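You operate a simulated robot arm through the tools that you are given. There is no shell and no other tool.

You are at the controls of a simulated robot arm. One attempt, no reset.

JOB
Put the card's weight on the silver plate, cover it, run the motor a few seconds and switch it off.
Fine: use the cord switch; three seconds are enough; the cover goes on before the motor runs.

The check looks at the end state, three seconds after you hand in, the way a careful person would. Anything else that was tipped, shoved, dropped, spilled or broken makes it a failure. Lids that push on must go on centred and level and be pressed home; caps that screw on are set level and turned clockwise until they are tight.

ROBOT AND FRAMES
A 6-joint arm with a two-finger gripper, fixed in place. Base frame: the origin is on the floor under the middle of its stand, x ahead of it, y to its left, z up. Lengths are in cm, angles in degrees, forces in N, time in s.
With the tool pointing down near the work surface it reaches from about 56 to 78 cm from the base axis. Its first joint turns from -166.0 to 166.0 degrees. Payload 1.66 kg.
The TCP is the grasp point between the finger pads, 1.6 cm short of the fingertips. In the tool frame z runs along the fingers and y along their closing line. The gripper opens to 11.1 cm; its body begins 10.4 cm behind the TCP.
Orientation is told as [roll, pitch, yaw] about the base's x, y, z axes, in that order, counted from this pose: with the fingers straight down and closing along the base's y, the tool's x points along the base's -x, its y along +y and its z along -z.

CONTROLS
- The arm moves only by the tool send_rows. Its argument "motion" is a list of rows, each a list of 7 numbers: the shift along the base's x, y, z in units of 25 mm (1.0 is 25 mm), then the turn, a rotation vector about the base's x, y, z in units of 5 degrees (1.0 is 5 degrees), then the finger opening in cm, from 0 to 11.1. In form: [[x, y, z, wx, wy, wz, jaw], ...]. A call has 1 to 20 rows; each row shifts and turns the commanded pose from where the row before left it. A call with a number of a shift or a turn outside -1 to 1 is refused whole. A row lasts 0.2 s, in which the tool goes at most 5 cm and 8.6 degrees; a call with a longer step from one row to the next is refused whole, and so is a gripper value outside its range. Where a pose cannot be reached the arm comes as near as it can. A force on the tool above 40 N (or 10 N above the force at the start of the call, whichever is more), or a blocked arm, ends the call early, and 0.2 s more pass. The fingers move at their own pace (about 16.98 cm/s each) and stop on an object; they squeeze with about 32 N. The grip force told is the motor's: it shows also when the fingers shut on nothing. Time passes only in rows, and 0.2 s behind the last, so rows that do not move let the fingers close. It gives the time, the measured TCP pose, the force on the tool (base axes), the opening and the grip force at its end, in the units of the frame above (readings bear some noise), with the torque about the TCP (base axes, N m) and any sound that the robot's microphone picked up.
- Cameras (640 x 400 px; columns grow to the right, rows downward): "scene" is fixed at [22.07, -64.9, 155.97]; the picture's right is [0.99, 0.11, 0.00], its down [0.09, -0.78, -0.63] and it looks along [-0.07, 0.62, -0.78] (base axes); focal length 214 px, centre (320, 200). "wrist" rides on the gripper at [7, 1.3, -14.3] in the tool frame; the picture's right is [-0.19, 0.98, 0.00], its down [-0.87, -0.17, -0.47] and it looks along [-0.46, -0.09, 0.88] (tool axes); focal length 230 px, centre (320, 200). There is no depth. A picture from a camera that has moved, and an enlarged one, comes with that camera's place and axes in the base frame and with its lens.
- snapshot(camera): a new picture of that camera. No time passes.
- move_column(by): moves the trunk up (or, below 0, down) by that many cm; the arm rides with it, the base frame stays. It gives what a move gives, with no picture.
- enlarge(camera, box): a new picture of the part [left, top, right, bottom] of that camera's present view, enlarged. No time passes.
- close_job(): hands the job in; it is judged then, once.

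Nothing tells you positions but the pictures and the camera data. Unless the task says otherwise, let go and move clear before handing in.

The tools are called after "Call:" as name(argument=value, ...) on one line, values as JSON. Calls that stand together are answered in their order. send_rows: Moves the arm, as the interface text tells. Its arguments: {"type":"object","properties":{"motion":{"type":"array","items":{"type":"array","items":{"type":"number"}}}},"required":["motion"]} The other tools are called the same way: move_column (by) moves the trunk up or down; snapshot (camera) takes a picture; enlarge (camera, box) takes an enlarged picture of a part of a camera's view; close_job () hands the job in.

At the start:

```text
t: 0.0
position: [13.87, -38.63, 134.93]
tool_rot: [0.0, 0.0, 0.0]
ft_force: [-0.6, 0.1, -0.2]
moment: [0.01, -0.04, -0.01]
finger_gap: 11.11
gripper_force: 0.0
trunk travel left (down, up): [-22.5, 36.5]
```

scene: 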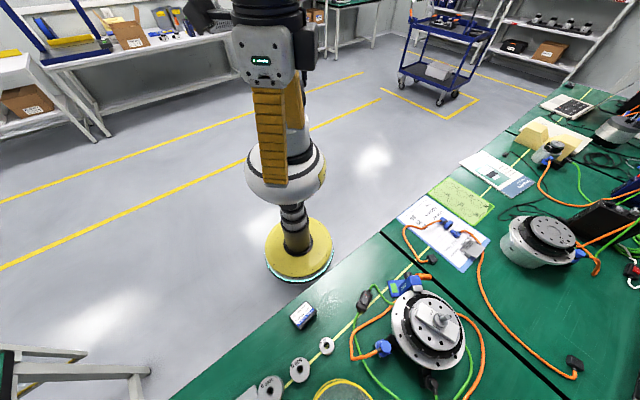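
wrist: 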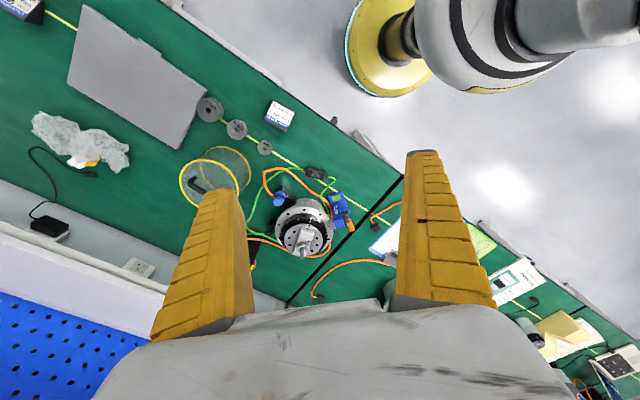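

I see a green bench in front of the robot with several motors, some weights, a mesh cover with a yellow rim, and a card. I'll take enlarged pictures to identify each thing before moving.

Call:
enlarge(camera="scene", box=[220, 260, 480, 400])

Call:
enlarge(camera="scene", box=[380, 80, 640, 280])

Call:
enlarge(camera="wrist", box=[0, 0, 400, 260])

Call:
enlarge(camera="wrist", box=[160, 80, 360, 280])

```text
2.46 times, centred on (350, 330) of scene
camera zoom: at [22.07, -64.9, 155.97], right [0.99, 0.11, 0.0], down [0.09, -0.78, -0.63], along [-0.07, 0.62, -0.78], focal length 528 px, centre (246, -120)
```

zoom: 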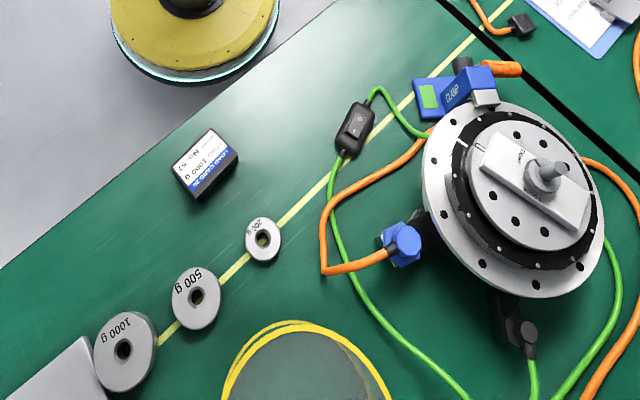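

```text
2.00 times, centred on (510, 180) of scene
camera zoom: at [22.07, -64.9, 155.97], right [0.99, 0.11, 0.0], down [0.09, -0.78, -0.63], along [-0.07, 0.62, -0.78], focal length 429 px, centre (-60, 240)
```

zoom: 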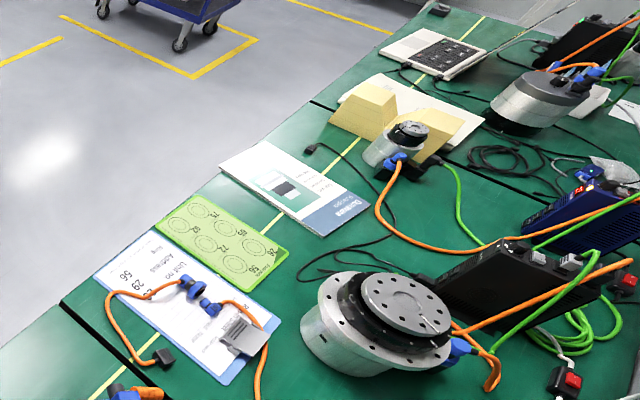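

```text
1.54 times, centred on (200, 130) of wrist
camera zoom: at [6.89, -37.35, 149.36], right [0.19, 0.98, 0.0], down [0.87, -0.17, 0.47], along [0.46, -0.09, -0.88], focal length 354 px, centre (505, 308)
```

zoom: 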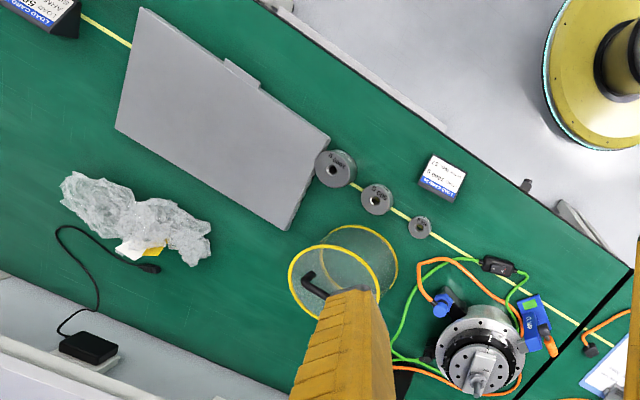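

```text
2.00 times, centred on (260, 180) of wrist
camera zoom: at [6.89, -37.35, 149.36], right [0.19, 0.98, 0.0], down [0.87, -0.17, 0.47], along [0.46, -0.09, -0.88], focal length 460 px, centre (440, 240)
```

zoom: 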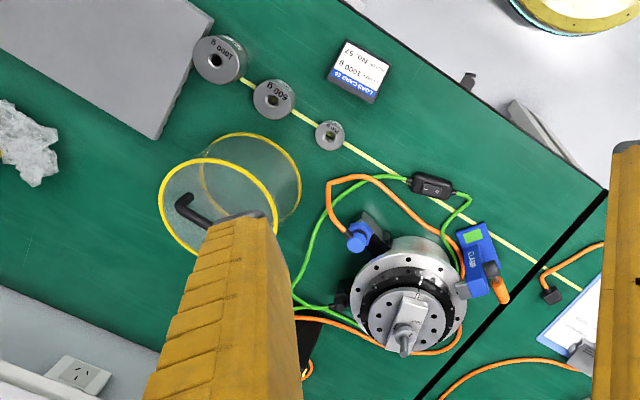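

The bench has three weights (1000 g, 500 g, 200 g), a mesh cover and several motor units. There are at least two "load cards", so I'll read the texts closely to decide which applies.

Call:
enlarge(camera="scene", box=[280, 290, 330, 335])

Call:
enlarge(camera="wrist", box=[0, 0, 70, 45])

Call:
enlarge(camera="wrist", box=[250, 90, 310, 140])

Call:
enlarge(camera="scene", box=[380, 170, 500, 280])

Call:
enlarge(camera="scene", box=[370, 260, 480, 390])

Call:
enlarge(camera="wrist", box=[360, 180, 640, 380])

```text
8.89 times, centred on (305, 312) of scene
camera zoom: at [22.07, -64.9, 155.97], right [0.99, 0.11, 0.0], down [0.09, -0.78, -0.63], along [-0.07, 0.62, -0.78], focal length 1906 px, centre (453, -800)
```

zoom: 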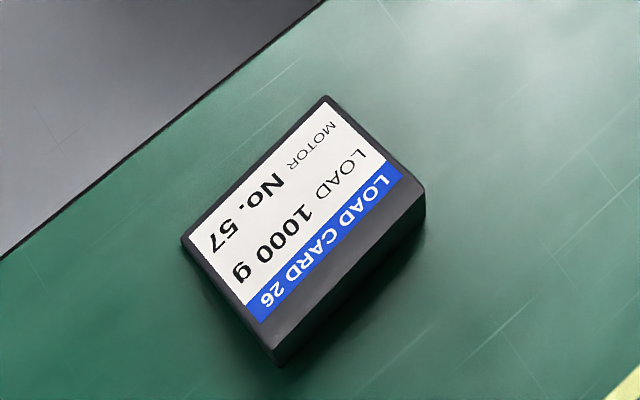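

```text
8.89 times, centred on (35, 22) of wrist
camera zoom: at [6.89, -37.35, 149.36], right [0.19, 0.98, 0.0], down [0.87, -0.17, 0.47], along [0.46, -0.09, -0.88], focal length 2045 px, centre (2853, 1778)
```

zoom: 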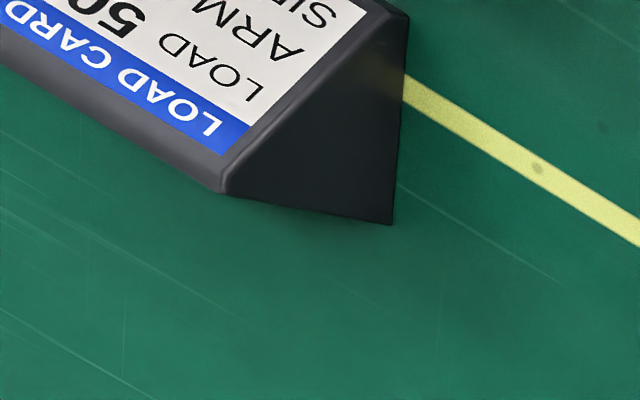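

```text
8.00 times, centred on (280, 115) of wrist
camera zoom: at [6.89, -37.35, 149.36], right [0.19, 0.98, 0.0], down [0.87, -0.17, 0.47], along [0.46, -0.09, -0.88], focal length 1841 px, centre (640, 880)
```

zoom: 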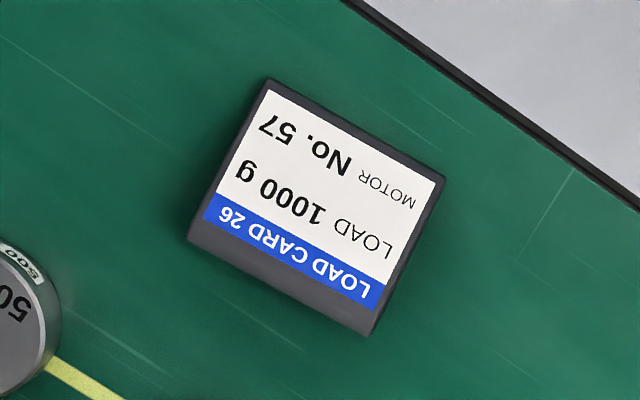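

```text
3.64 times, centred on (440, 225) of scene
camera zoom: at [22.07, -64.9, 155.97], right [0.99, 0.11, 0.0], down [0.09, -0.78, -0.63], along [-0.07, 0.62, -0.78], focal length 780 px, centre (-116, 109)
```

zoom: 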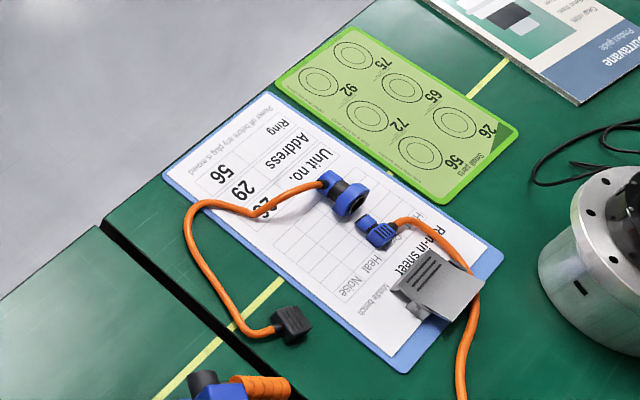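

```text
3.08 times, centred on (425, 325) of scene
camera zoom: at [22.07, -64.9, 155.97], right [0.99, 0.11, 0.0], down [0.09, -0.78, -0.63], along [-0.07, 0.62, -0.78], focal length 660 px, centre (-3, -185)
```

zoom: 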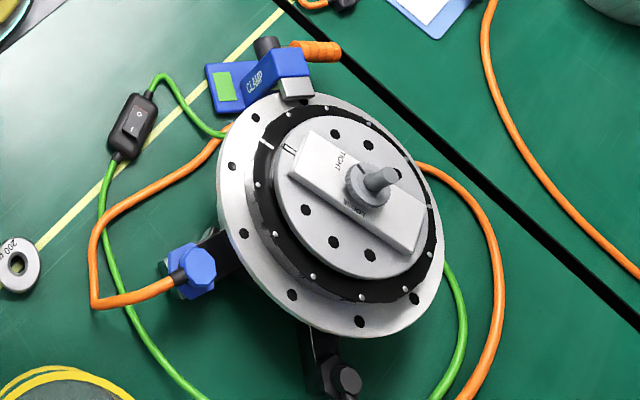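

```text
2.00 times, centred on (500, 280) of wrist
camera zoom: at [6.89, -37.35, 149.36], right [0.19, 0.98, 0.0], down [0.87, -0.17, 0.47], along [0.46, -0.09, -0.88], focal length 460 px, centre (-40, 40)
```

zoom: 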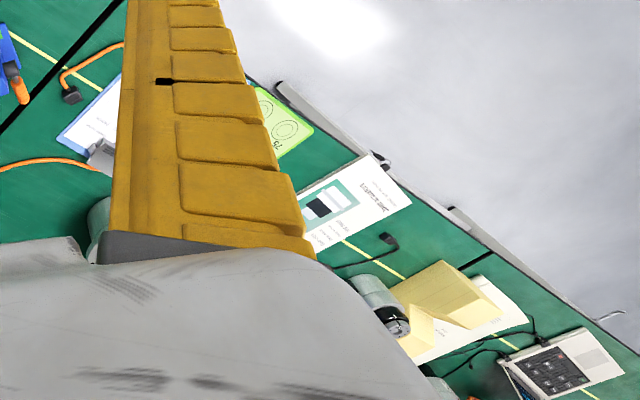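

The card beside the weights reads "LOAD CARD 26, LOAD 1000 g, MOTOR No. 57"; a second card at the far left seems to be for an arm. The bench top is at about z≈75, the motor with the silver top is near [55,-50] and the 1000 g weight near [9,-71]. I'll move high over the motor to look closer.

Call:
send_rows(motion=[[0.95, -0.34, -0.3, 0, 0, 0, 11.1], [0.95, -0.34, -0.3, 0, 0, 0, 11.1], [0.95, -0.34, -0.3, 0, 0, 0, 11.1], [0.95, -0.34, -0.3, 0, 0, 0, 11.1], [0.95, -0.34, -0.3, 0, 0, 0, 11.1], [0.95, -0.34, -0.3, 0, 0, 0, 11.1], [0.95, -0.34, -0.3, 0, 0, 0, 11.1], [0.95, -0.34, -0.3, 0, 0, 0, 11.1], [0.95, -0.34, -0.3, 0, 0, 0, 11.1], [0.95, -0.34, -0.3, 0, 0, 0, 11.1], [0, 0, 0, 0, 0, 0, 11.1]])

Call:
snapshot(camera="wrist")

Call:
snapshot(camera="scene")

```text
t: 2.4
position: [37.58, -47.21, 127.64]
tool_rot: [0.0, 0.0, 0.0]
ft_force: [0.1, 0.3, -0.6]
moment: [0.0, -0.03, 0.01]
finger_gap: 11.07
gripper_force: 0.0
trunk travel left (down, up): [-22.5, 36.5]
```

```text
taken
camera wrist: at [30.78, -45.86, 141.99], right [0.19, 0.98, 0.0], down [0.87, -0.17, 0.47], along [0.46, -0.09, -0.88], focal length 230 px, centre (320, 200)
```

wrist: 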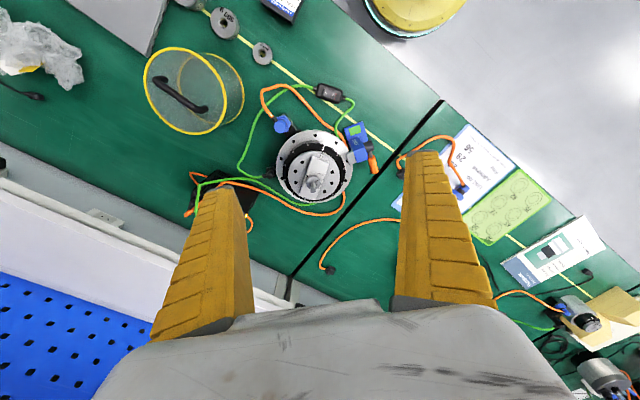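

```text
taken
```

scene: 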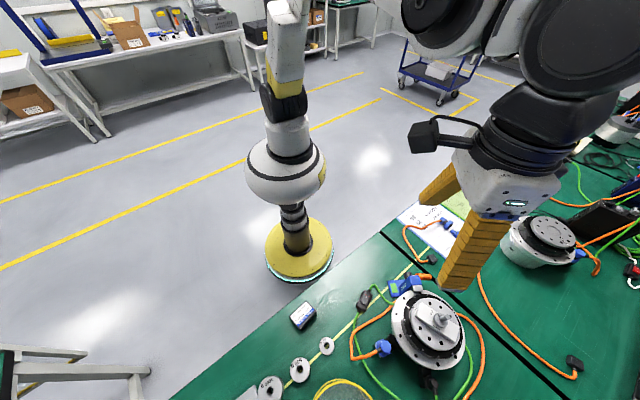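

The motor with the bar on its silver top and the mesh cover are both in view from above. I'll enlarge both.

Call:
enlarge(camera="wrist", box=[240, 70, 400, 220])

Call:
enlarge(camera="wrist", box=[130, 30, 290, 140])

Call:
enlarge(camera="wrist", box=[270, 120, 360, 205])

Call:
enlarge(camera="wrist", box=[160, 160, 260, 230])

```text
2.67 times, centred on (320, 145) of wrist
camera zoom: at [30.78, -45.86, 141.99], right [0.19, 0.98, 0.0], down [0.87, -0.17, 0.47], along [0.46, -0.09, -0.88], focal length 614 px, centre (320, 347)
```

zoom: 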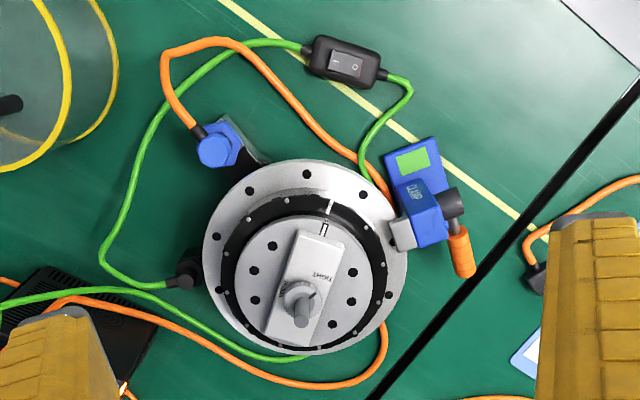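

```text
3.64 times, centred on (210, 85) of wrist
camera zoom: at [30.78, -45.86, 141.99], right [0.19, 0.98, 0.0], down [0.87, -0.17, 0.47], along [0.46, -0.09, -0.88], focal length 837 px, centre (720, 618)
```

zoom: 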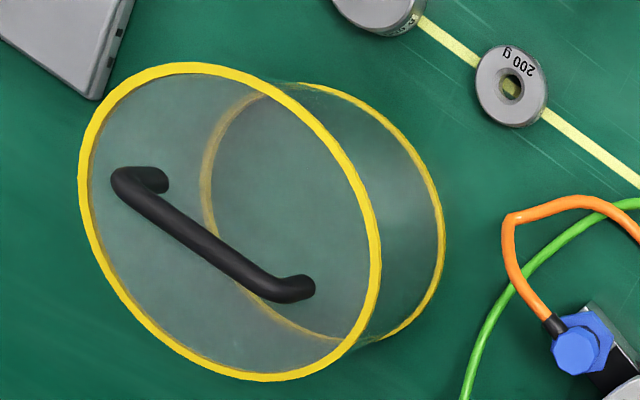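

```text
4.71 times, centred on (315, 162) of wrist
camera zoom: at [30.78, -45.86, 141.99], right [0.19, 0.98, 0.0], down [0.87, -0.17, 0.47], along [0.46, -0.09, -0.88], focal length 1083 px, centre (344, 376)
```

zoom: 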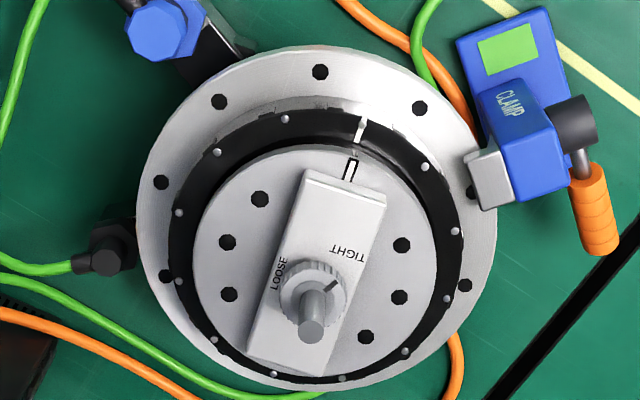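

```text
5.71 times, centred on (210, 195) of wrist
camera zoom: at [30.78, -45.86, 141.99], right [0.19, 0.98, 0.0], down [0.87, -0.17, 0.47], along [0.46, -0.09, -0.88], focal length 1315 px, centre (949, 229)
```

zoom: 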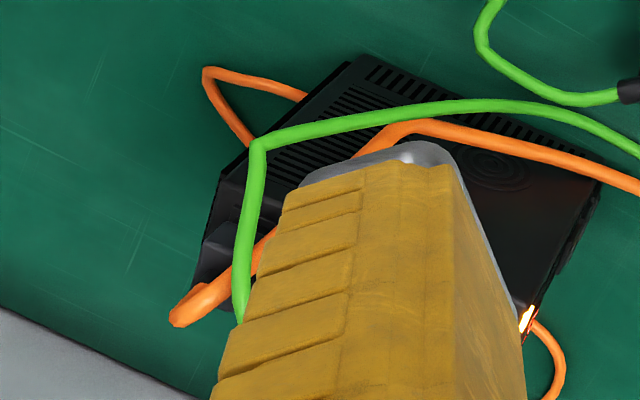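

The cover is a clear cylinder about 18 cm wide with a black handle, near [28,-74]. The motor's silver turntable carries a light bar with a TIGHT/LOOSE knob and a post. I want a closer look at the knob before deciding how the weight sits.

Call:
enlarge(camera="scene", box=[405, 285, 465, 350])

Call:
enlarge(camera="scene", box=[350, 270, 440, 330])

Call:
enlarge(camera="wrist", box=[340, 110, 390, 180])

Call:
enlarge(camera="scene", box=[240, 335, 340, 400])

```text
6.15 times, centred on (435, 318) of scene
camera zoom: at [22.07, -64.9, 155.97], right [0.99, 0.11, 0.0], down [0.09, -0.78, -0.63], along [-0.07, 0.62, -0.78], focal length 1320 px, centre (-388, -523)
```

zoom: 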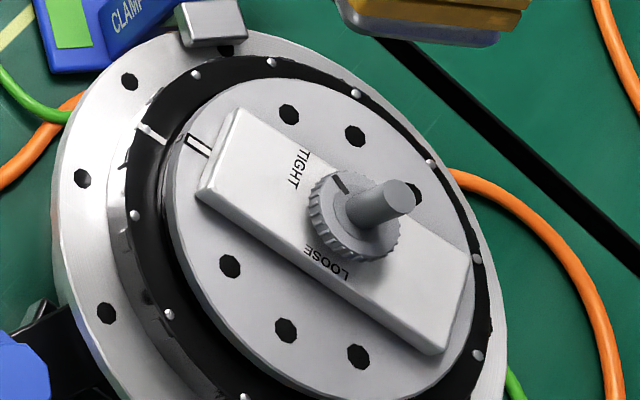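

```text
6.67 times, centred on (395, 300) of scene
camera zoom: at [22.07, -64.9, 155.97], right [0.99, 0.11, 0.0], down [0.09, -0.78, -0.63], along [-0.07, 0.62, -0.78], focal length 1430 px, centre (-180, -467)
```

zoom: 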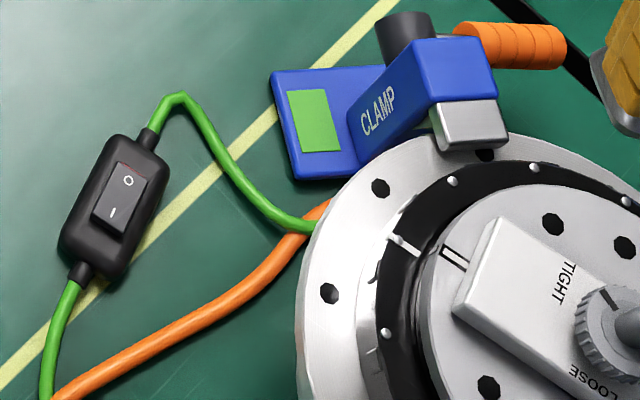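

```text
5.71 times, centred on (365, 145) of wrist
camera zoom: at [30.78, -45.86, 141.99], right [0.19, 0.98, 0.0], down [0.87, -0.17, 0.47], along [0.46, -0.09, -0.88], focal length 1315 px, centre (63, 514)
```

zoom: 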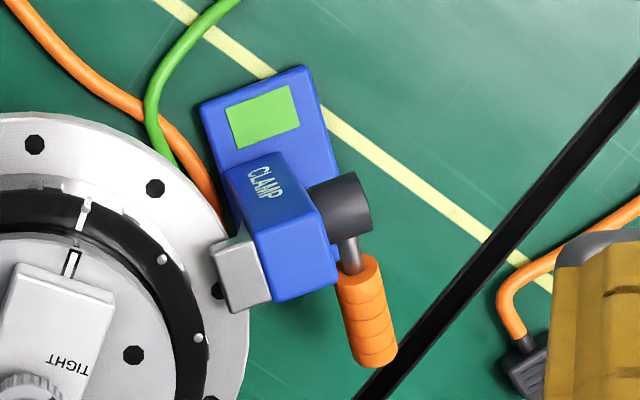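

```text
6.15 times, centred on (290, 368) of scene
camera zoom: at [22.07, -64.9, 155.97], right [0.99, 0.11, 0.0], down [0.09, -0.78, -0.63], along [-0.07, 0.62, -0.78], focal length 1320 px, centre (505, -831)
```

zoom: 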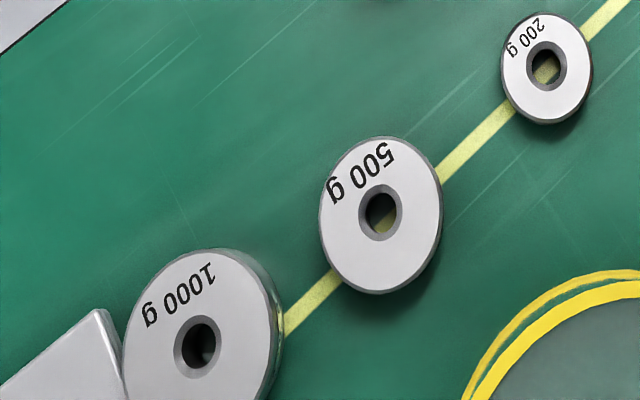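

The knob's mark points to TIGHT, and the upright post on the bar looks made for the weights' centre hole. The cord switch (rocker marked O/I) is on the green cable. Next I hover over the weights to see the 1000 g one and its neighbours.

Call:
send_rows(motion=[[-0.95, -0.75, -0.3, 0, 0, 0, 11.1], [-0.95, -0.75, -0.5, 0, 0, 0, 11.1], [-0.95, -0.75, -0.7, 0, 0, 0, 11.1], [-0.95, -0.75, -0.9, 0, 0, 0, 11.1], [-0.95, -0.75, -0.9, 0, 0, 0, 11.1], [-0.95, -0.75, -0.9, 0, 0, 0, 11.1], [-0.95, -0.75, -0.9, 0, 0, 0, 11.1], [-0.95, -0.75, -0.9, 0, 0, 0, 11.1], [-0.95, -0.75, -0.9, 0, 0, 0, 11.1], [-0.95, -0.75, -0.9, 0, 0, 0, 11.1], [-0.95, -0.75, -0.7, 0, 0, 0, 11.1], [-0.95, -0.75, -0.4, 0, 0, 0, 11.1], [0, 0, 0, 0, 0, 0, 11.1]])

Call:
snapshot(camera="wrist")

Call:
snapshot(camera="scene")

```text
t: 5.2
position: [8.97, -69.68, 105.09]
tool_rot: [-0.1, 0.0, 0.0]
ft_force: [-0.2, 0.6, -0.1]
moment: [0.03, -0.03, 0.04]
finger_gap: 11.08
gripper_force: 0.1
trunk travel left (down, up): [-22.5, 36.5]
```

```text
taken
camera wrist: at [2.0, -68.33, 119.38], right [0.19, 0.98, 0.0], down [0.87, -0.17, 0.47], along [0.46, -0.09, -0.88], focal length 230 px, centre (320, 200)
```

wrist: 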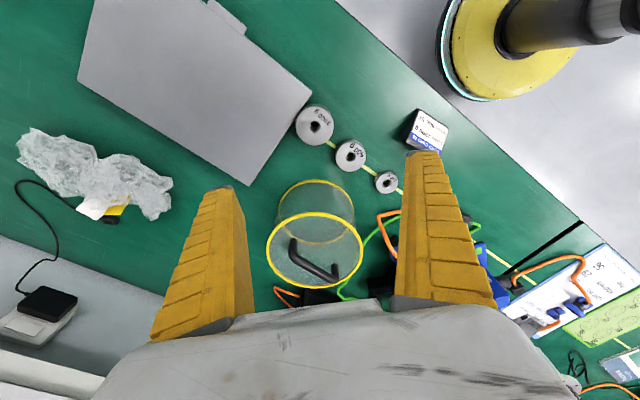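

```text
taken
```

scene: 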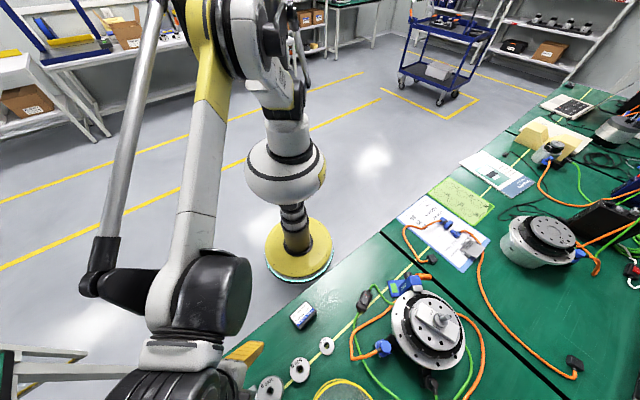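

Call:
enlarge(camera="wrist", box=[270, 80, 420, 200])

Call:
enlarge(camera="wrist", box=[60, 0, 340, 200])

Call:
enlarge(camera="wrist", box=[240, 160, 400, 300])

```text
3.33 times, centred on (345, 140) of wrist
camera zoom: at [2.0, -68.33, 119.38], right [0.19, 0.98, 0.0], down [0.87, -0.17, 0.47], along [0.46, -0.09, -0.88], focal length 767 px, centre (237, 400)
```

zoom: 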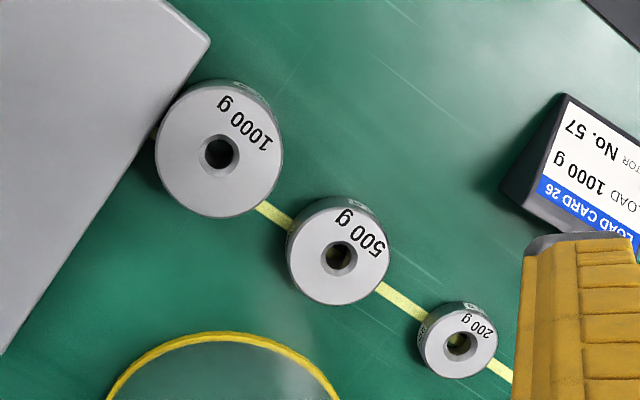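

```text
2.00 times, centred on (200, 100) of wrist
camera zoom: at [2.0, -68.33, 119.38], right [0.19, 0.98, 0.0], down [0.87, -0.17, 0.47], along [0.46, -0.09, -0.88], focal length 460 px, centre (560, 400)
```

zoom: 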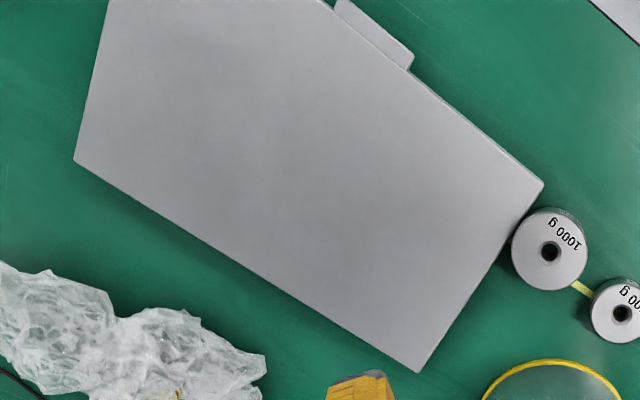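

```text
2.86 times, centred on (320, 230) of wrist
camera zoom: at [2.0, -68.33, 119.38], right [0.19, 0.98, 0.0], down [0.87, -0.17, 0.47], along [0.46, -0.09, -0.88], focal length 657 px, centre (320, 114)
```

zoom: 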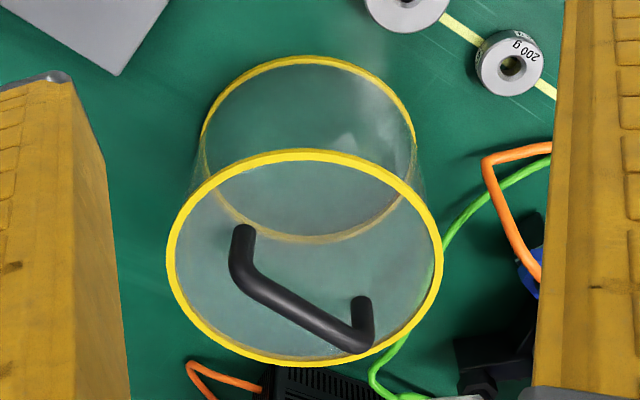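

The 1000 g weight's top is near [9.1,-70.4,78.2], right next to a grey box, so I'll grip it with the closing line parallel to the box edge (yaw about +40). I'll enlarge to judge its thickness and the gaps.

Call:
enlarge(camera="wrist", box=[285, 90, 345, 160])

Call:
enlarge(camera="scene", box=[230, 335, 310, 400])

```text
5.71 times, centred on (315, 125) of wrist
camera zoom: at [2.0, -68.33, 119.38], right [0.19, 0.98, 0.0], down [0.87, -0.17, 0.47], along [0.46, -0.09, -0.88], focal length 1315 px, centre (349, 629)
```

zoom: 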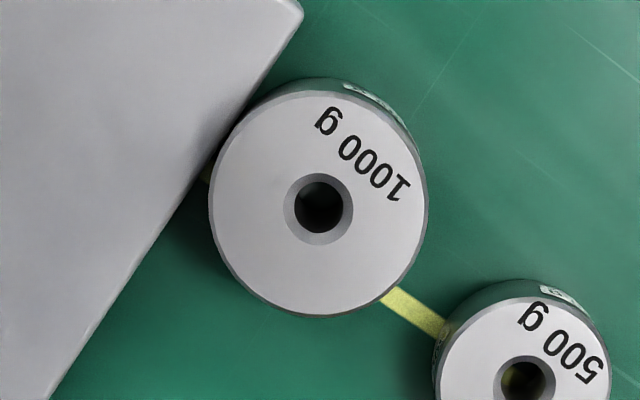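

```text
6.15 times, centred on (270, 368) of scene
camera zoom: at [22.07, -64.9, 155.97], right [0.99, 0.11, 0.0], down [0.09, -0.78, -0.63], along [-0.07, 0.62, -0.78], focal length 1320 px, centre (628, -831)
```

zoom: 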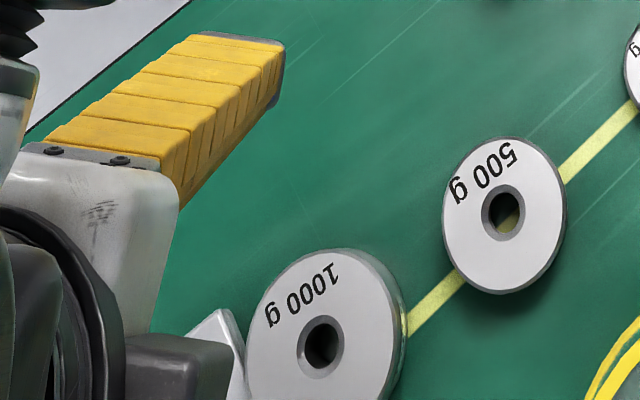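

The weight is about 6.6 cm across and 3 cm thick, so the bench top is near z≈75.2. I rotate the gripper by +40° over it and come down to about z=92 to check alignment.

Call:
send_rows(motion=[[0, -0.04, -0.6, 0, 0, 1, 11.1], [0, -0.04, -0.6, 0, 0, 1, 11.1], [0, -0.04, -0.6, 0, 0, 1, 11.1], [0, -0.04, -0.6, 0, 0, 1, 11.1], [0, -0.04, -0.6, 0, 0, 1, 11.1], [0, -0.04, -0.6, 0, 0, 1, 11.1], [0, -0.04, -0.6, 0, 0, 1, 11.1], [0, -0.04, -0.6, 0, 0, 1, 11.1], [0, 0, 0, 0, 0, 0, 11.1]])

Call:
snapshot(camera="wrist")

Call:
snapshot(camera="scene")

```text
t: 7.2
position: [9.13, -70.31, 93.2]
tool_rot: [-0.1, 0.0, 40.1]
ft_force: [1.3, -0.1, -1.1]
moment: [0.01, -0.03, 0.0]
finger_gap: 11.09
gripper_force: 0.0
trunk travel left (down, up): [-22.5, 36.5]
```

```text
taken
camera wrist: at [2.89, -73.93, 107.62], right [-0.49, 0.87, 0.0], down [0.77, 0.43, 0.47], along [0.41, 0.23, -0.88], focal length 230 px, centre (320, 200)
```

wrist: 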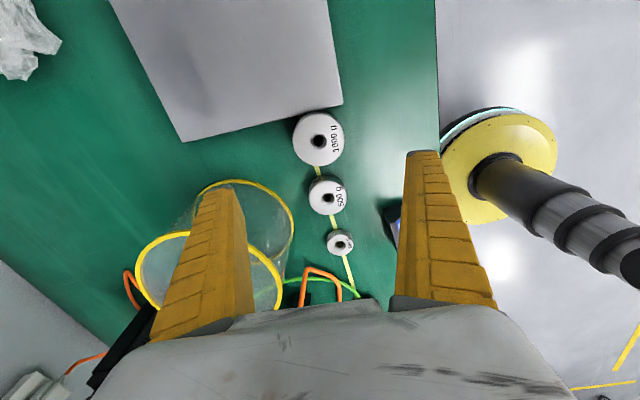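

```text
taken
```

scene: 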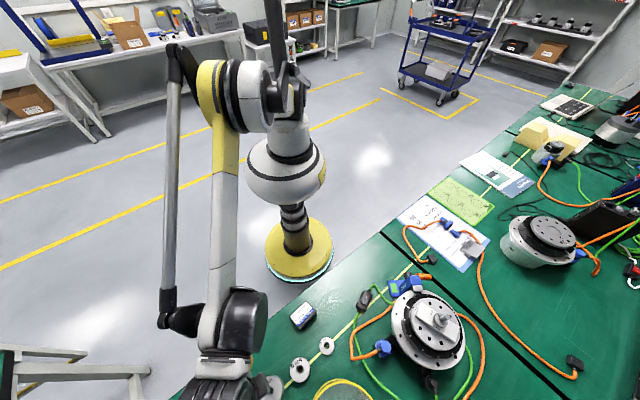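

The weight is centred under the gripper and the closing line is parallel to the box edge. I go straight down to z≈77.5 with the fingers open.

Call:
send_rows(motion=[[-0.02, -0.06, -0.8, 0, 0, 0, 11.1], [0, 0, -0.8, 0, 0, 0, 11.1], [0, 0, -0.8, 0, 0, 0, 11.1], [0, 0, -0.8, 0, 0, 0, 11.1], [0, 0, -0.8, 0, 0, 0, 11.1], [0, 0, -0.8, 0, 0, 0, 11.1], [0, 0, -0.5, 0, 0, 0, 11.1], [0, 0, 0, 0, 0, 0, 11.1]])

Call:
snapshot(camera="wrist")

```text
t: 9.0
position: [8.99, -70.62, 80.02]
tool_rot: [0.1, -0.1, 40.0]
ft_force: [0.1, 0.1, -0.7]
moment: [-0.01, 0.02, -0.01]
finger_gap: 11.11
gripper_force: 0.1
trunk travel left (down, up): [-22.5, 36.5]
```

```text
taken
camera wrist: at [2.82, -74.11, 94.34], right [-0.49, 0.87, 0.0], down [0.77, 0.43, 0.47], along [0.41, 0.23, -0.88], focal length 230 px, centre (320, 200)
```

wrist: 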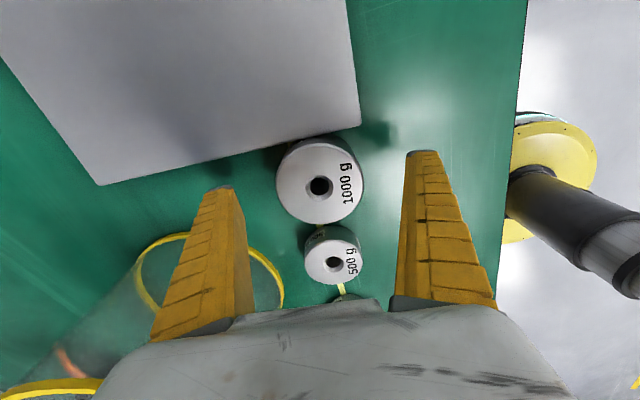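

Still centred, with clear space at both fingers. I descend the last 2.5 cm and close on the weight.

Call:
send_rows(motion=[[0.05, 0.03, -0.5, 0, 0, 0, 11.1], [0.03, 0.02, -0.5, 0, 0, 0, 11.1], [0, 0, 0, 0, 0, 0, 11.1]])

Call:
send_rows(motion=[[0, 0, 0, 0, 0, 0, 8.5], [0, 0, 0, 0, 0, 0, 7.5], [0, 0, 0, 0, 0, 0, 5.5], [0, 0, 0, 0, 0, 0, 5.5], [0, 0, 0, 0, 0, 0, 5.5]])

Call:
snapshot(camera="wrist")

```text
t: 9.8
position: [9.36, -70.49, 77.35]
tool_rot: [0.0, 0.0, 39.9]
ft_force: [0.2, -0.1, 0.2]
moment: [0.04, -0.02, 0.01]
finger_gap: 11.11
gripper_force: 0.1
trunk travel left (down, up): [-22.5, 36.5]
```

```text
t: 11.0
position: [9.27, -70.44, 77.39]
tool_rot: [0.0, 0.0, 40.1]
ft_force: [0.9, -4.6, 3.3]
moment: [0.04, -0.07, -0.02]
finger_gap: 6.17
gripper_force: 31.5
trunk travel left (down, up): [-22.5, 36.5]
```

```text
taken
camera wrist: at [3.04, -74.0, 91.73], right [-0.49, 0.87, 0.0], down [0.77, 0.43, 0.47], along [0.41, 0.23, -0.88], focal length 230 px, centre (320, 200)
```

wrist: 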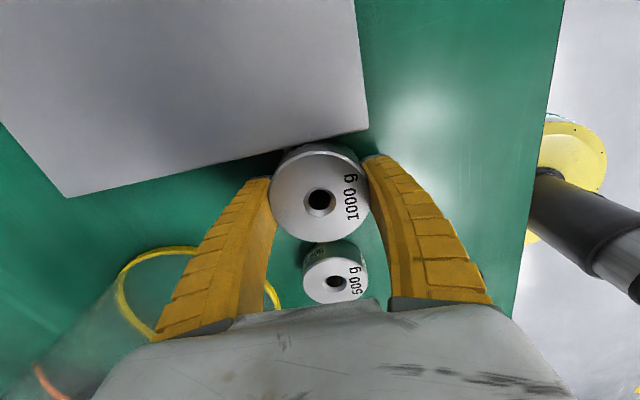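

The weight is held (gap 6.17 cm, 31.5 N) with its hole right at the TCP. I lift straight up and check the hold.

Call:
send_rows(motion=[[0, 0, 0.3, 0, 0, 0, 5.5], [0, 0, 0.5, 0, 0, 0, 5.5], [0, 0, 0.8, 0, 0, 0, 5.5], [0, 0, 0.9, 0, 0, 0, 5.5], [0, 0, 1, 0, 0, 0, 5.5], [0, 0, 1, 0, 0, 0, 5.5], [0, 0, 1, 0, 0, 0, 5.5], [0, 0, 1, 0, 0, 0, 5.5], [0, 0, 1, 0, 0, 0, 5.5], [0, 0, 1, 0, 0, 0, 5.5], [0, 0, 1, 0, 0, 0, 5.5], [0, 0, 1, 0, 0, 0, 5.5], [0, 0, 0.6, 0, 0, 0, 5.5], [0, 0, 0, 0, 0, 0, 5.5]])

Call:
snapshot(camera="wrist")

Call:
snapshot(camera="scene")

```text
t: 14.0
position: [9.38, -70.53, 105.25]
tool_rot: [-0.1, 0.1, 40.0]
ft_force: [-0.2, -0.8, -9.8]
moment: [0.03, 0.01, -0.01]
finger_gap: 6.16
gripper_force: 31.9
trunk travel left (down, up): [-22.5, 36.5]
```

```text
taken
camera wrist: at [3.08, -74.02, 119.52], right [-0.49, 0.87, 0.0], down [0.77, 0.43, 0.47], along [0.41, 0.23, -0.88], focal length 230 px, centre (320, 200)
```

wrist: 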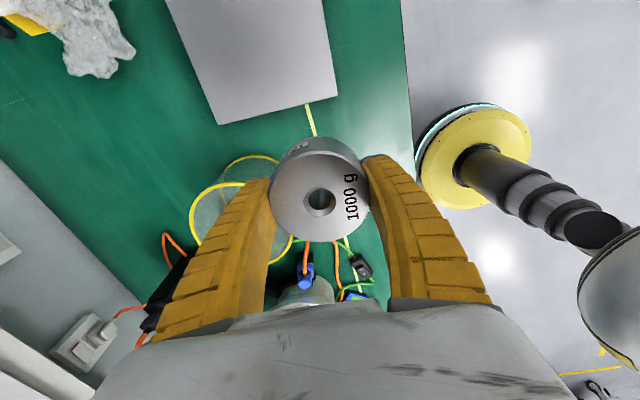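

```text
taken
```

scene: 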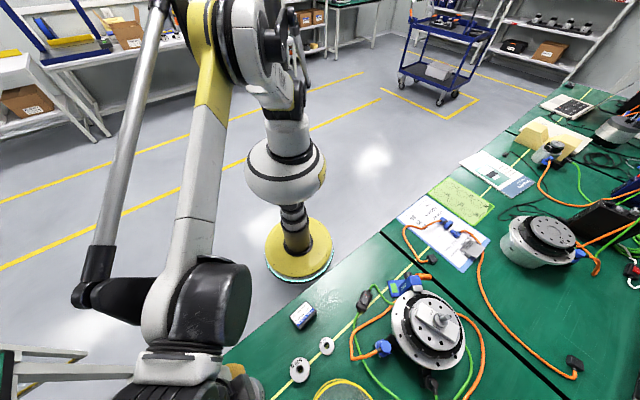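

The 1000 g weight is hanging level in the grip (−9.8 N). I carry it at z≈106 to the side of the motor, turning back to yaw 0, to get a clear look at the post.

Call:
send_rows(motion=[[0.5, 0.3, 0.1, 0, 0, -0.2, 5.5], [0.9, 0.52, 0.1, 0, 0, -0.4, 5.5], [0.97, 0.55, 0.1, 0, 0, -0.45, 5.5], [0.97, 0.55, 0.1, 0, 0, -0.45, 5.5], [0.97, 0.55, 0.1, 0, 0, -0.45, 5.5], [0.97, 0.55, 0.1, 0, 0, -0.45, 5.5], [0.97, 0.55, 0.1, 0, 0, -0.45, 5.5], [0.97, 0.55, 0.1, 0, 0, -0.45, 5.5], [0.97, 0.55, 0.1, 0, 0, -0.45, 5.5], [0.97, 0.55, 0.1, 0, 0, -0.45, 5.5], [0.97, 0.55, 0, 0, 0, -0.45, 5.5], [0.97, 0.55, 0, 0, 0, -0.45, 5.5], [0.97, 0.55, 0, 0, 0, -0.45, 5.5], [0.97, 0.55, 0, 0, 0, -0.45, 5.5], [0.97, 0.55, 0, 0, 0, -0.45, 5.5], [0.97, 0.55, 0, 0, 0, -0.45, 5.5], [0.97, 0.55, 0, 0, 0, -0.45, 5.5], [0.97, 0.55, 0, 0, 0, -0.45, 5.5], [0.97, 0.55, 0, 0, 0, -0.45, 5.5], [0.7, 0.4, 0, 0, 0, -0.3, 5.5]])

Call:
send_rows(motion=[[0.3, 0.2, 0, 0, 0, 0, 5.5], [0, 0, 0, 0, 0, 0, 5.5]])

Call:
snapshot(camera="wrist")

Call:
snapshot(camera="scene")

```text
t: 18.2
position: [55.82, -44.14, 107.85]
tool_rot: [-0.1, -0.1, -2.8]
ft_force: [0.1, -0.7, -9.9]
moment: [-0.02, -0.02, 0.03]
finger_gap: 6.16
gripper_force: 31.9
trunk travel left (down, up): [-22.5, 36.5]
```

```text
t: 18.8
position: [56.47, -43.64, 107.71]
tool_rot: [0.0, 0.0, -2.8]
ft_force: [0.0, -0.7, -9.4]
moment: [0.0, 0.01, 0.01]
finger_gap: 6.17
gripper_force: 31.7
trunk travel left (down, up): [-22.5, 36.5]
```

```text
taken
camera wrist: at [49.65, -42.0, 122.15], right [0.24, 0.97, 0.0], down [0.86, -0.21, 0.47], along [0.46, -0.11, -0.88], focal length 230 px, centre (320, 200)
```

wrist: 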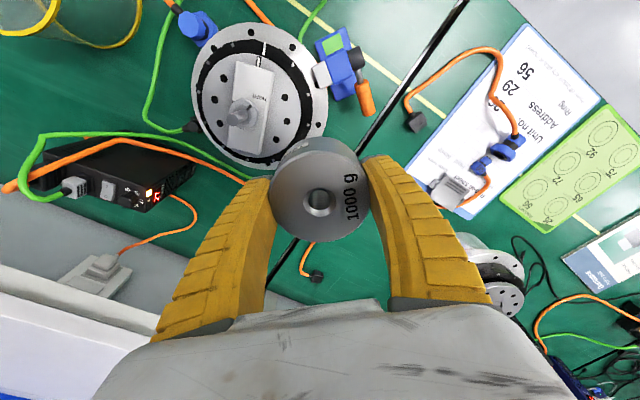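

```text
taken
```

scene: 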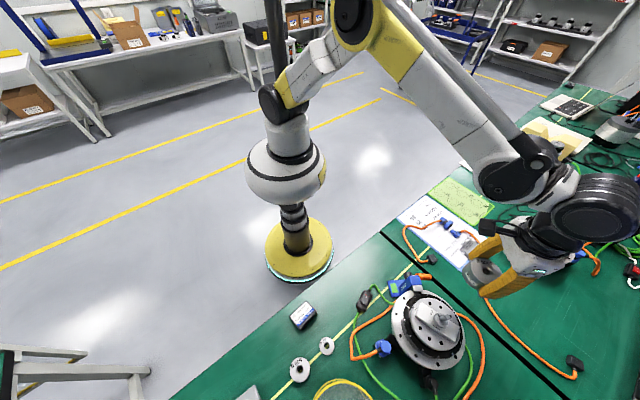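

Call:
enlarge(camera="wrist", box=[180, 15, 340, 175])

Call:
enlarge(camera="wrist", box=[215, 50, 285, 130])

Call:
enlarge(camera="wrist", box=[30, 130, 200, 230])

Call:
enlarge(camera="scene", box=[405, 285, 465, 350])

```text
2.50 times, centred on (260, 95) of wrist
camera zoom: at [49.65, -42.0, 122.15], right [0.24, 0.97, 0.0], down [0.86, -0.21, 0.47], along [0.46, -0.11, -0.88], focal length 575 px, centre (470, 462)
```

zoom: 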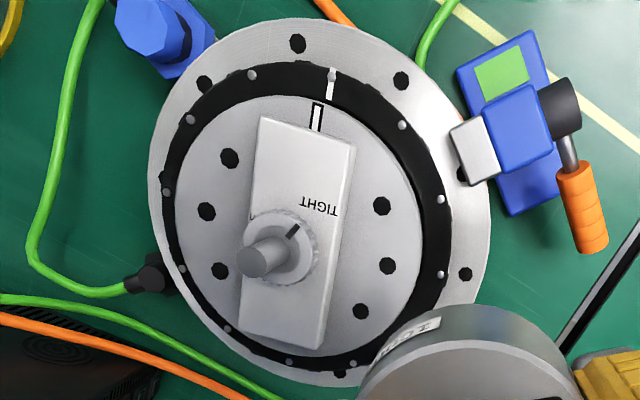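

```text
5.00 times, centred on (250, 90) of wrist
camera zoom: at [49.65, -42.0, 122.15], right [0.24, 0.97, 0.0], down [0.86, -0.21, 0.47], along [0.46, -0.11, -0.88], focal length 1150 px, centre (670, 750)
```

zoom: 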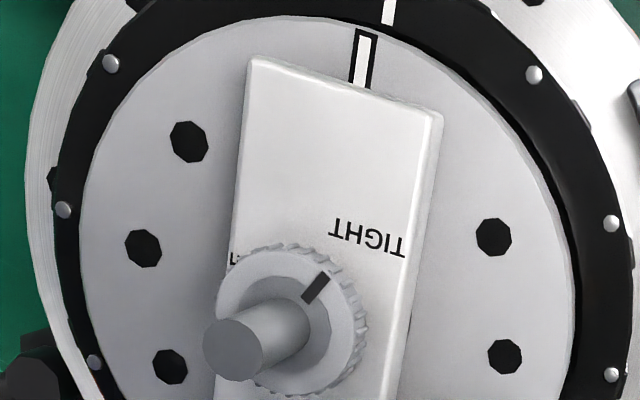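

```text
3.76 times, centred on (115, 180) of wrist
camera zoom: at [49.65, -42.0, 122.15], right [0.24, 0.97, 0.0], down [0.86, -0.21, 0.47], along [0.46, -0.11, -0.88], focal length 866 px, centre (1092, 275)
```

zoom: 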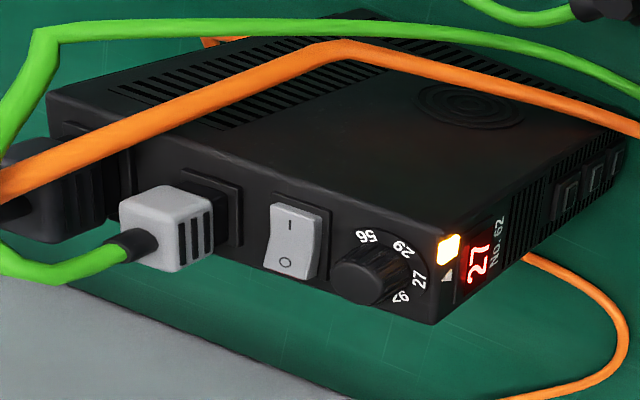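

```text
6.15 times, centred on (435, 318) of scene
camera zoom: at [22.07, -64.9, 155.97], right [0.99, 0.11, 0.0], down [0.09, -0.78, -0.63], along [-0.07, 0.62, -0.78], focal length 1320 px, centre (-388, -523)
```

zoom: 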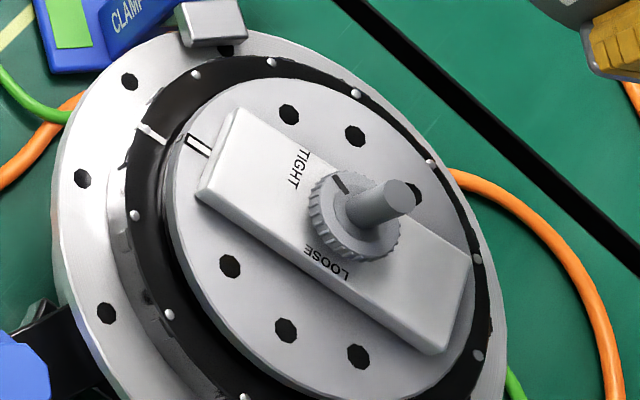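

The motor's bolt circle and the post triangulate to a common centre of about [51.2,-51.1]. The plate top is z≈91.4, the knob top ≈95 (mark on TIGHT) and the post top ≈98.6. I check how the weight's hole sits relative to the TCP, then move above the post.

Call:
enlarge(camera="wrist", box=[260, 130, 380, 250])

Call:
send_rows(motion=[[-0.4, -0.6, 0, 0, 0, 0, 5.5], [-0.5, -0.7, -0.3, 0, 0, 0, 5.5], [-0.5, -0.7, -0.5, 0, 0, 0, 5.5], [-0.4, -0.6, -0.5, 0, 0, 0, 5.5], [-0.29, -0.38, -0.4, 0, 0, 0, 5.5], [0, 0, 0, 0, 0, 0, 5.5], [0, 0, 0, 0, 0, 0, 5.5]])

Call:
snapshot(camera="wrist")

Call:
enlarge(camera="scene", box=[380, 230, 500, 350])

```text
3.33 times, centred on (320, 190) of wrist
camera zoom: at [49.65, -42.0, 122.15], right [0.24, 0.97, 0.0], down [0.86, -0.21, 0.47], along [0.46, -0.11, -0.88], focal length 767 px, centre (320, 233)
```

zoom: 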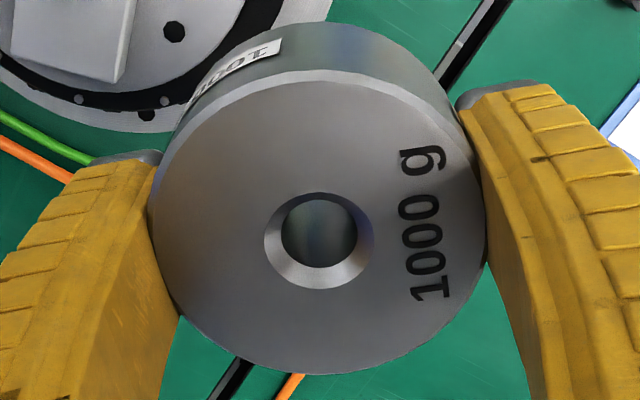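

```text
t: 20.4
position: [51.35, -51.1, 103.61]
tool_rot: [0.0, 0.0, -2.6]
ft_force: [0.3, 0.4, -10.0]
moment: [0.0, -0.03, 0.0]
finger_gap: 6.15
gripper_force: 31.6
trunk travel left (down, up): [-22.5, 36.5]
```

```text
taken
camera wrist: at [44.38, -49.49, 117.92], right [0.24, 0.97, 0.0], down [0.86, -0.21, 0.47], along [0.46, -0.11, -0.88], focal length 230 px, centre (320, 200)
```

wrist: 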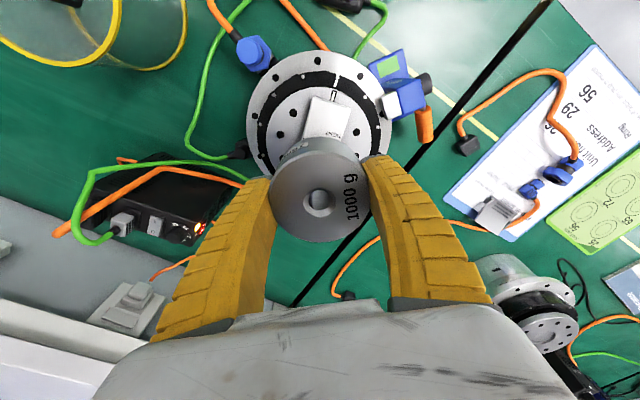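

```text
3.33 times, centred on (440, 290) of scene
camera zoom: at [22.07, -64.9, 155.97], right [0.99, 0.11, 0.0], down [0.09, -0.78, -0.63], along [-0.07, 0.62, -0.78], focal length 715 px, centre (-80, -100)
```

zoom: 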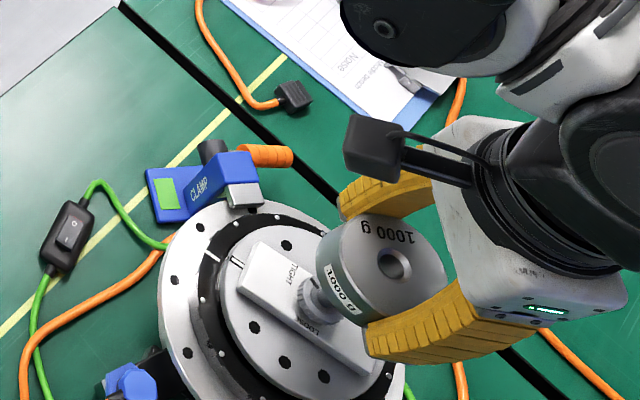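

The weight is now just above the post. I enlarge from both cameras to check the alignment before lowering.

Call:
enlarge(camera="scene", box=[415, 270, 475, 335])

Call:
enlarge(camera="wrist", box=[240, 90, 400, 250])

```text
6.15 times, centred on (445, 302) of scene
camera zoom: at [22.07, -64.9, 155.97], right [0.99, 0.11, 0.0], down [0.09, -0.78, -0.63], along [-0.07, 0.62, -0.78], focal length 1320 px, centre (-449, -431)
```

zoom: 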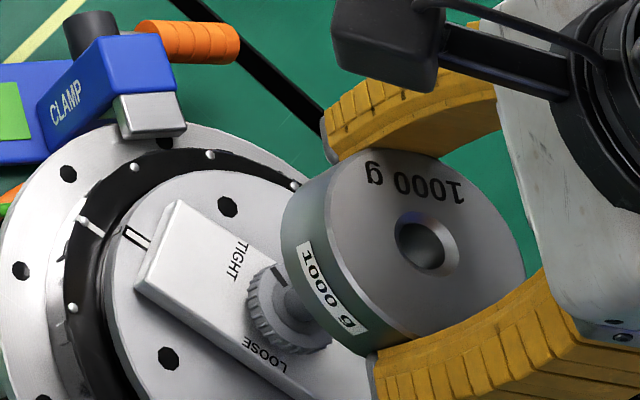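

```text
2.50 times, centred on (320, 170) of wrist
camera zoom: at [44.38, -49.49, 117.92], right [0.24, 0.97, 0.0], down [0.86, -0.21, 0.47], along [0.46, -0.11, -0.88], focal length 575 px, centre (320, 275)
```

zoom: 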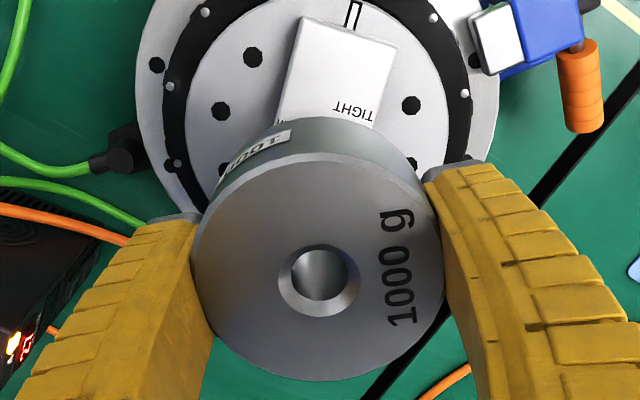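

The hole seems about 0.3 cm beyond the post in x by both views. I correct by that and lower to just above the post tip.

Call:
send_rows(motion=[[-0.14, -0.04, -0.3, 0, 0, 0, 5.5], [0, 0, -0.4, 0, 0, 0, 5.5], [0, 0, -0.2, 0, 0, 0, 5.5], [0, 0, 0, 0, 0, 0, 5.5], [0, 0, 0, 0, 0, 0, 5.5]])

Call:
enlarge(camera="scene", box=[415, 280, 475, 345])

Call:
enlarge(camera="wrist", box=[240, 90, 400, 250])

```text
t: 21.6
position: [50.77, -51.04, 101.33]
tool_rot: [-0.1, 0.0, -2.7]
ft_force: [0.0, -0.4, -9.0]
moment: [0.02, -0.02, -0.04]
finger_gap: 6.17
gripper_force: 31.7
trunk travel left (down, up): [-22.5, 36.5]
```

```text
6.15 times, centred on (445, 312) of scene
camera zoom: at [22.07, -64.9, 155.97], right [0.99, 0.11, 0.0], down [0.09, -0.78, -0.63], along [-0.07, 0.62, -0.78], focal length 1320 px, centre (-449, -492)
```

zoom: 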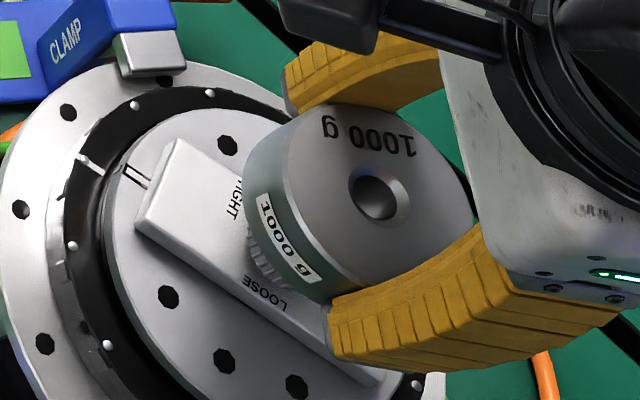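

```text
2.50 times, centred on (320, 170) of wrist
camera zoom: at [43.87, -49.51, 115.61], right [0.24, 0.97, 0.0], down [0.86, -0.21, 0.47], along [0.46, -0.11, -0.88], focal length 575 px, centre (320, 275)
```

zoom: 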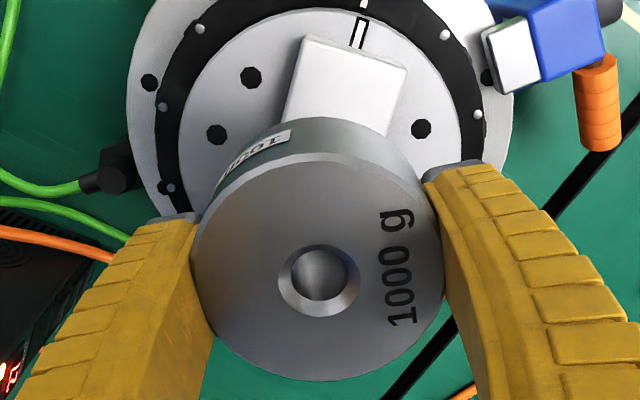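

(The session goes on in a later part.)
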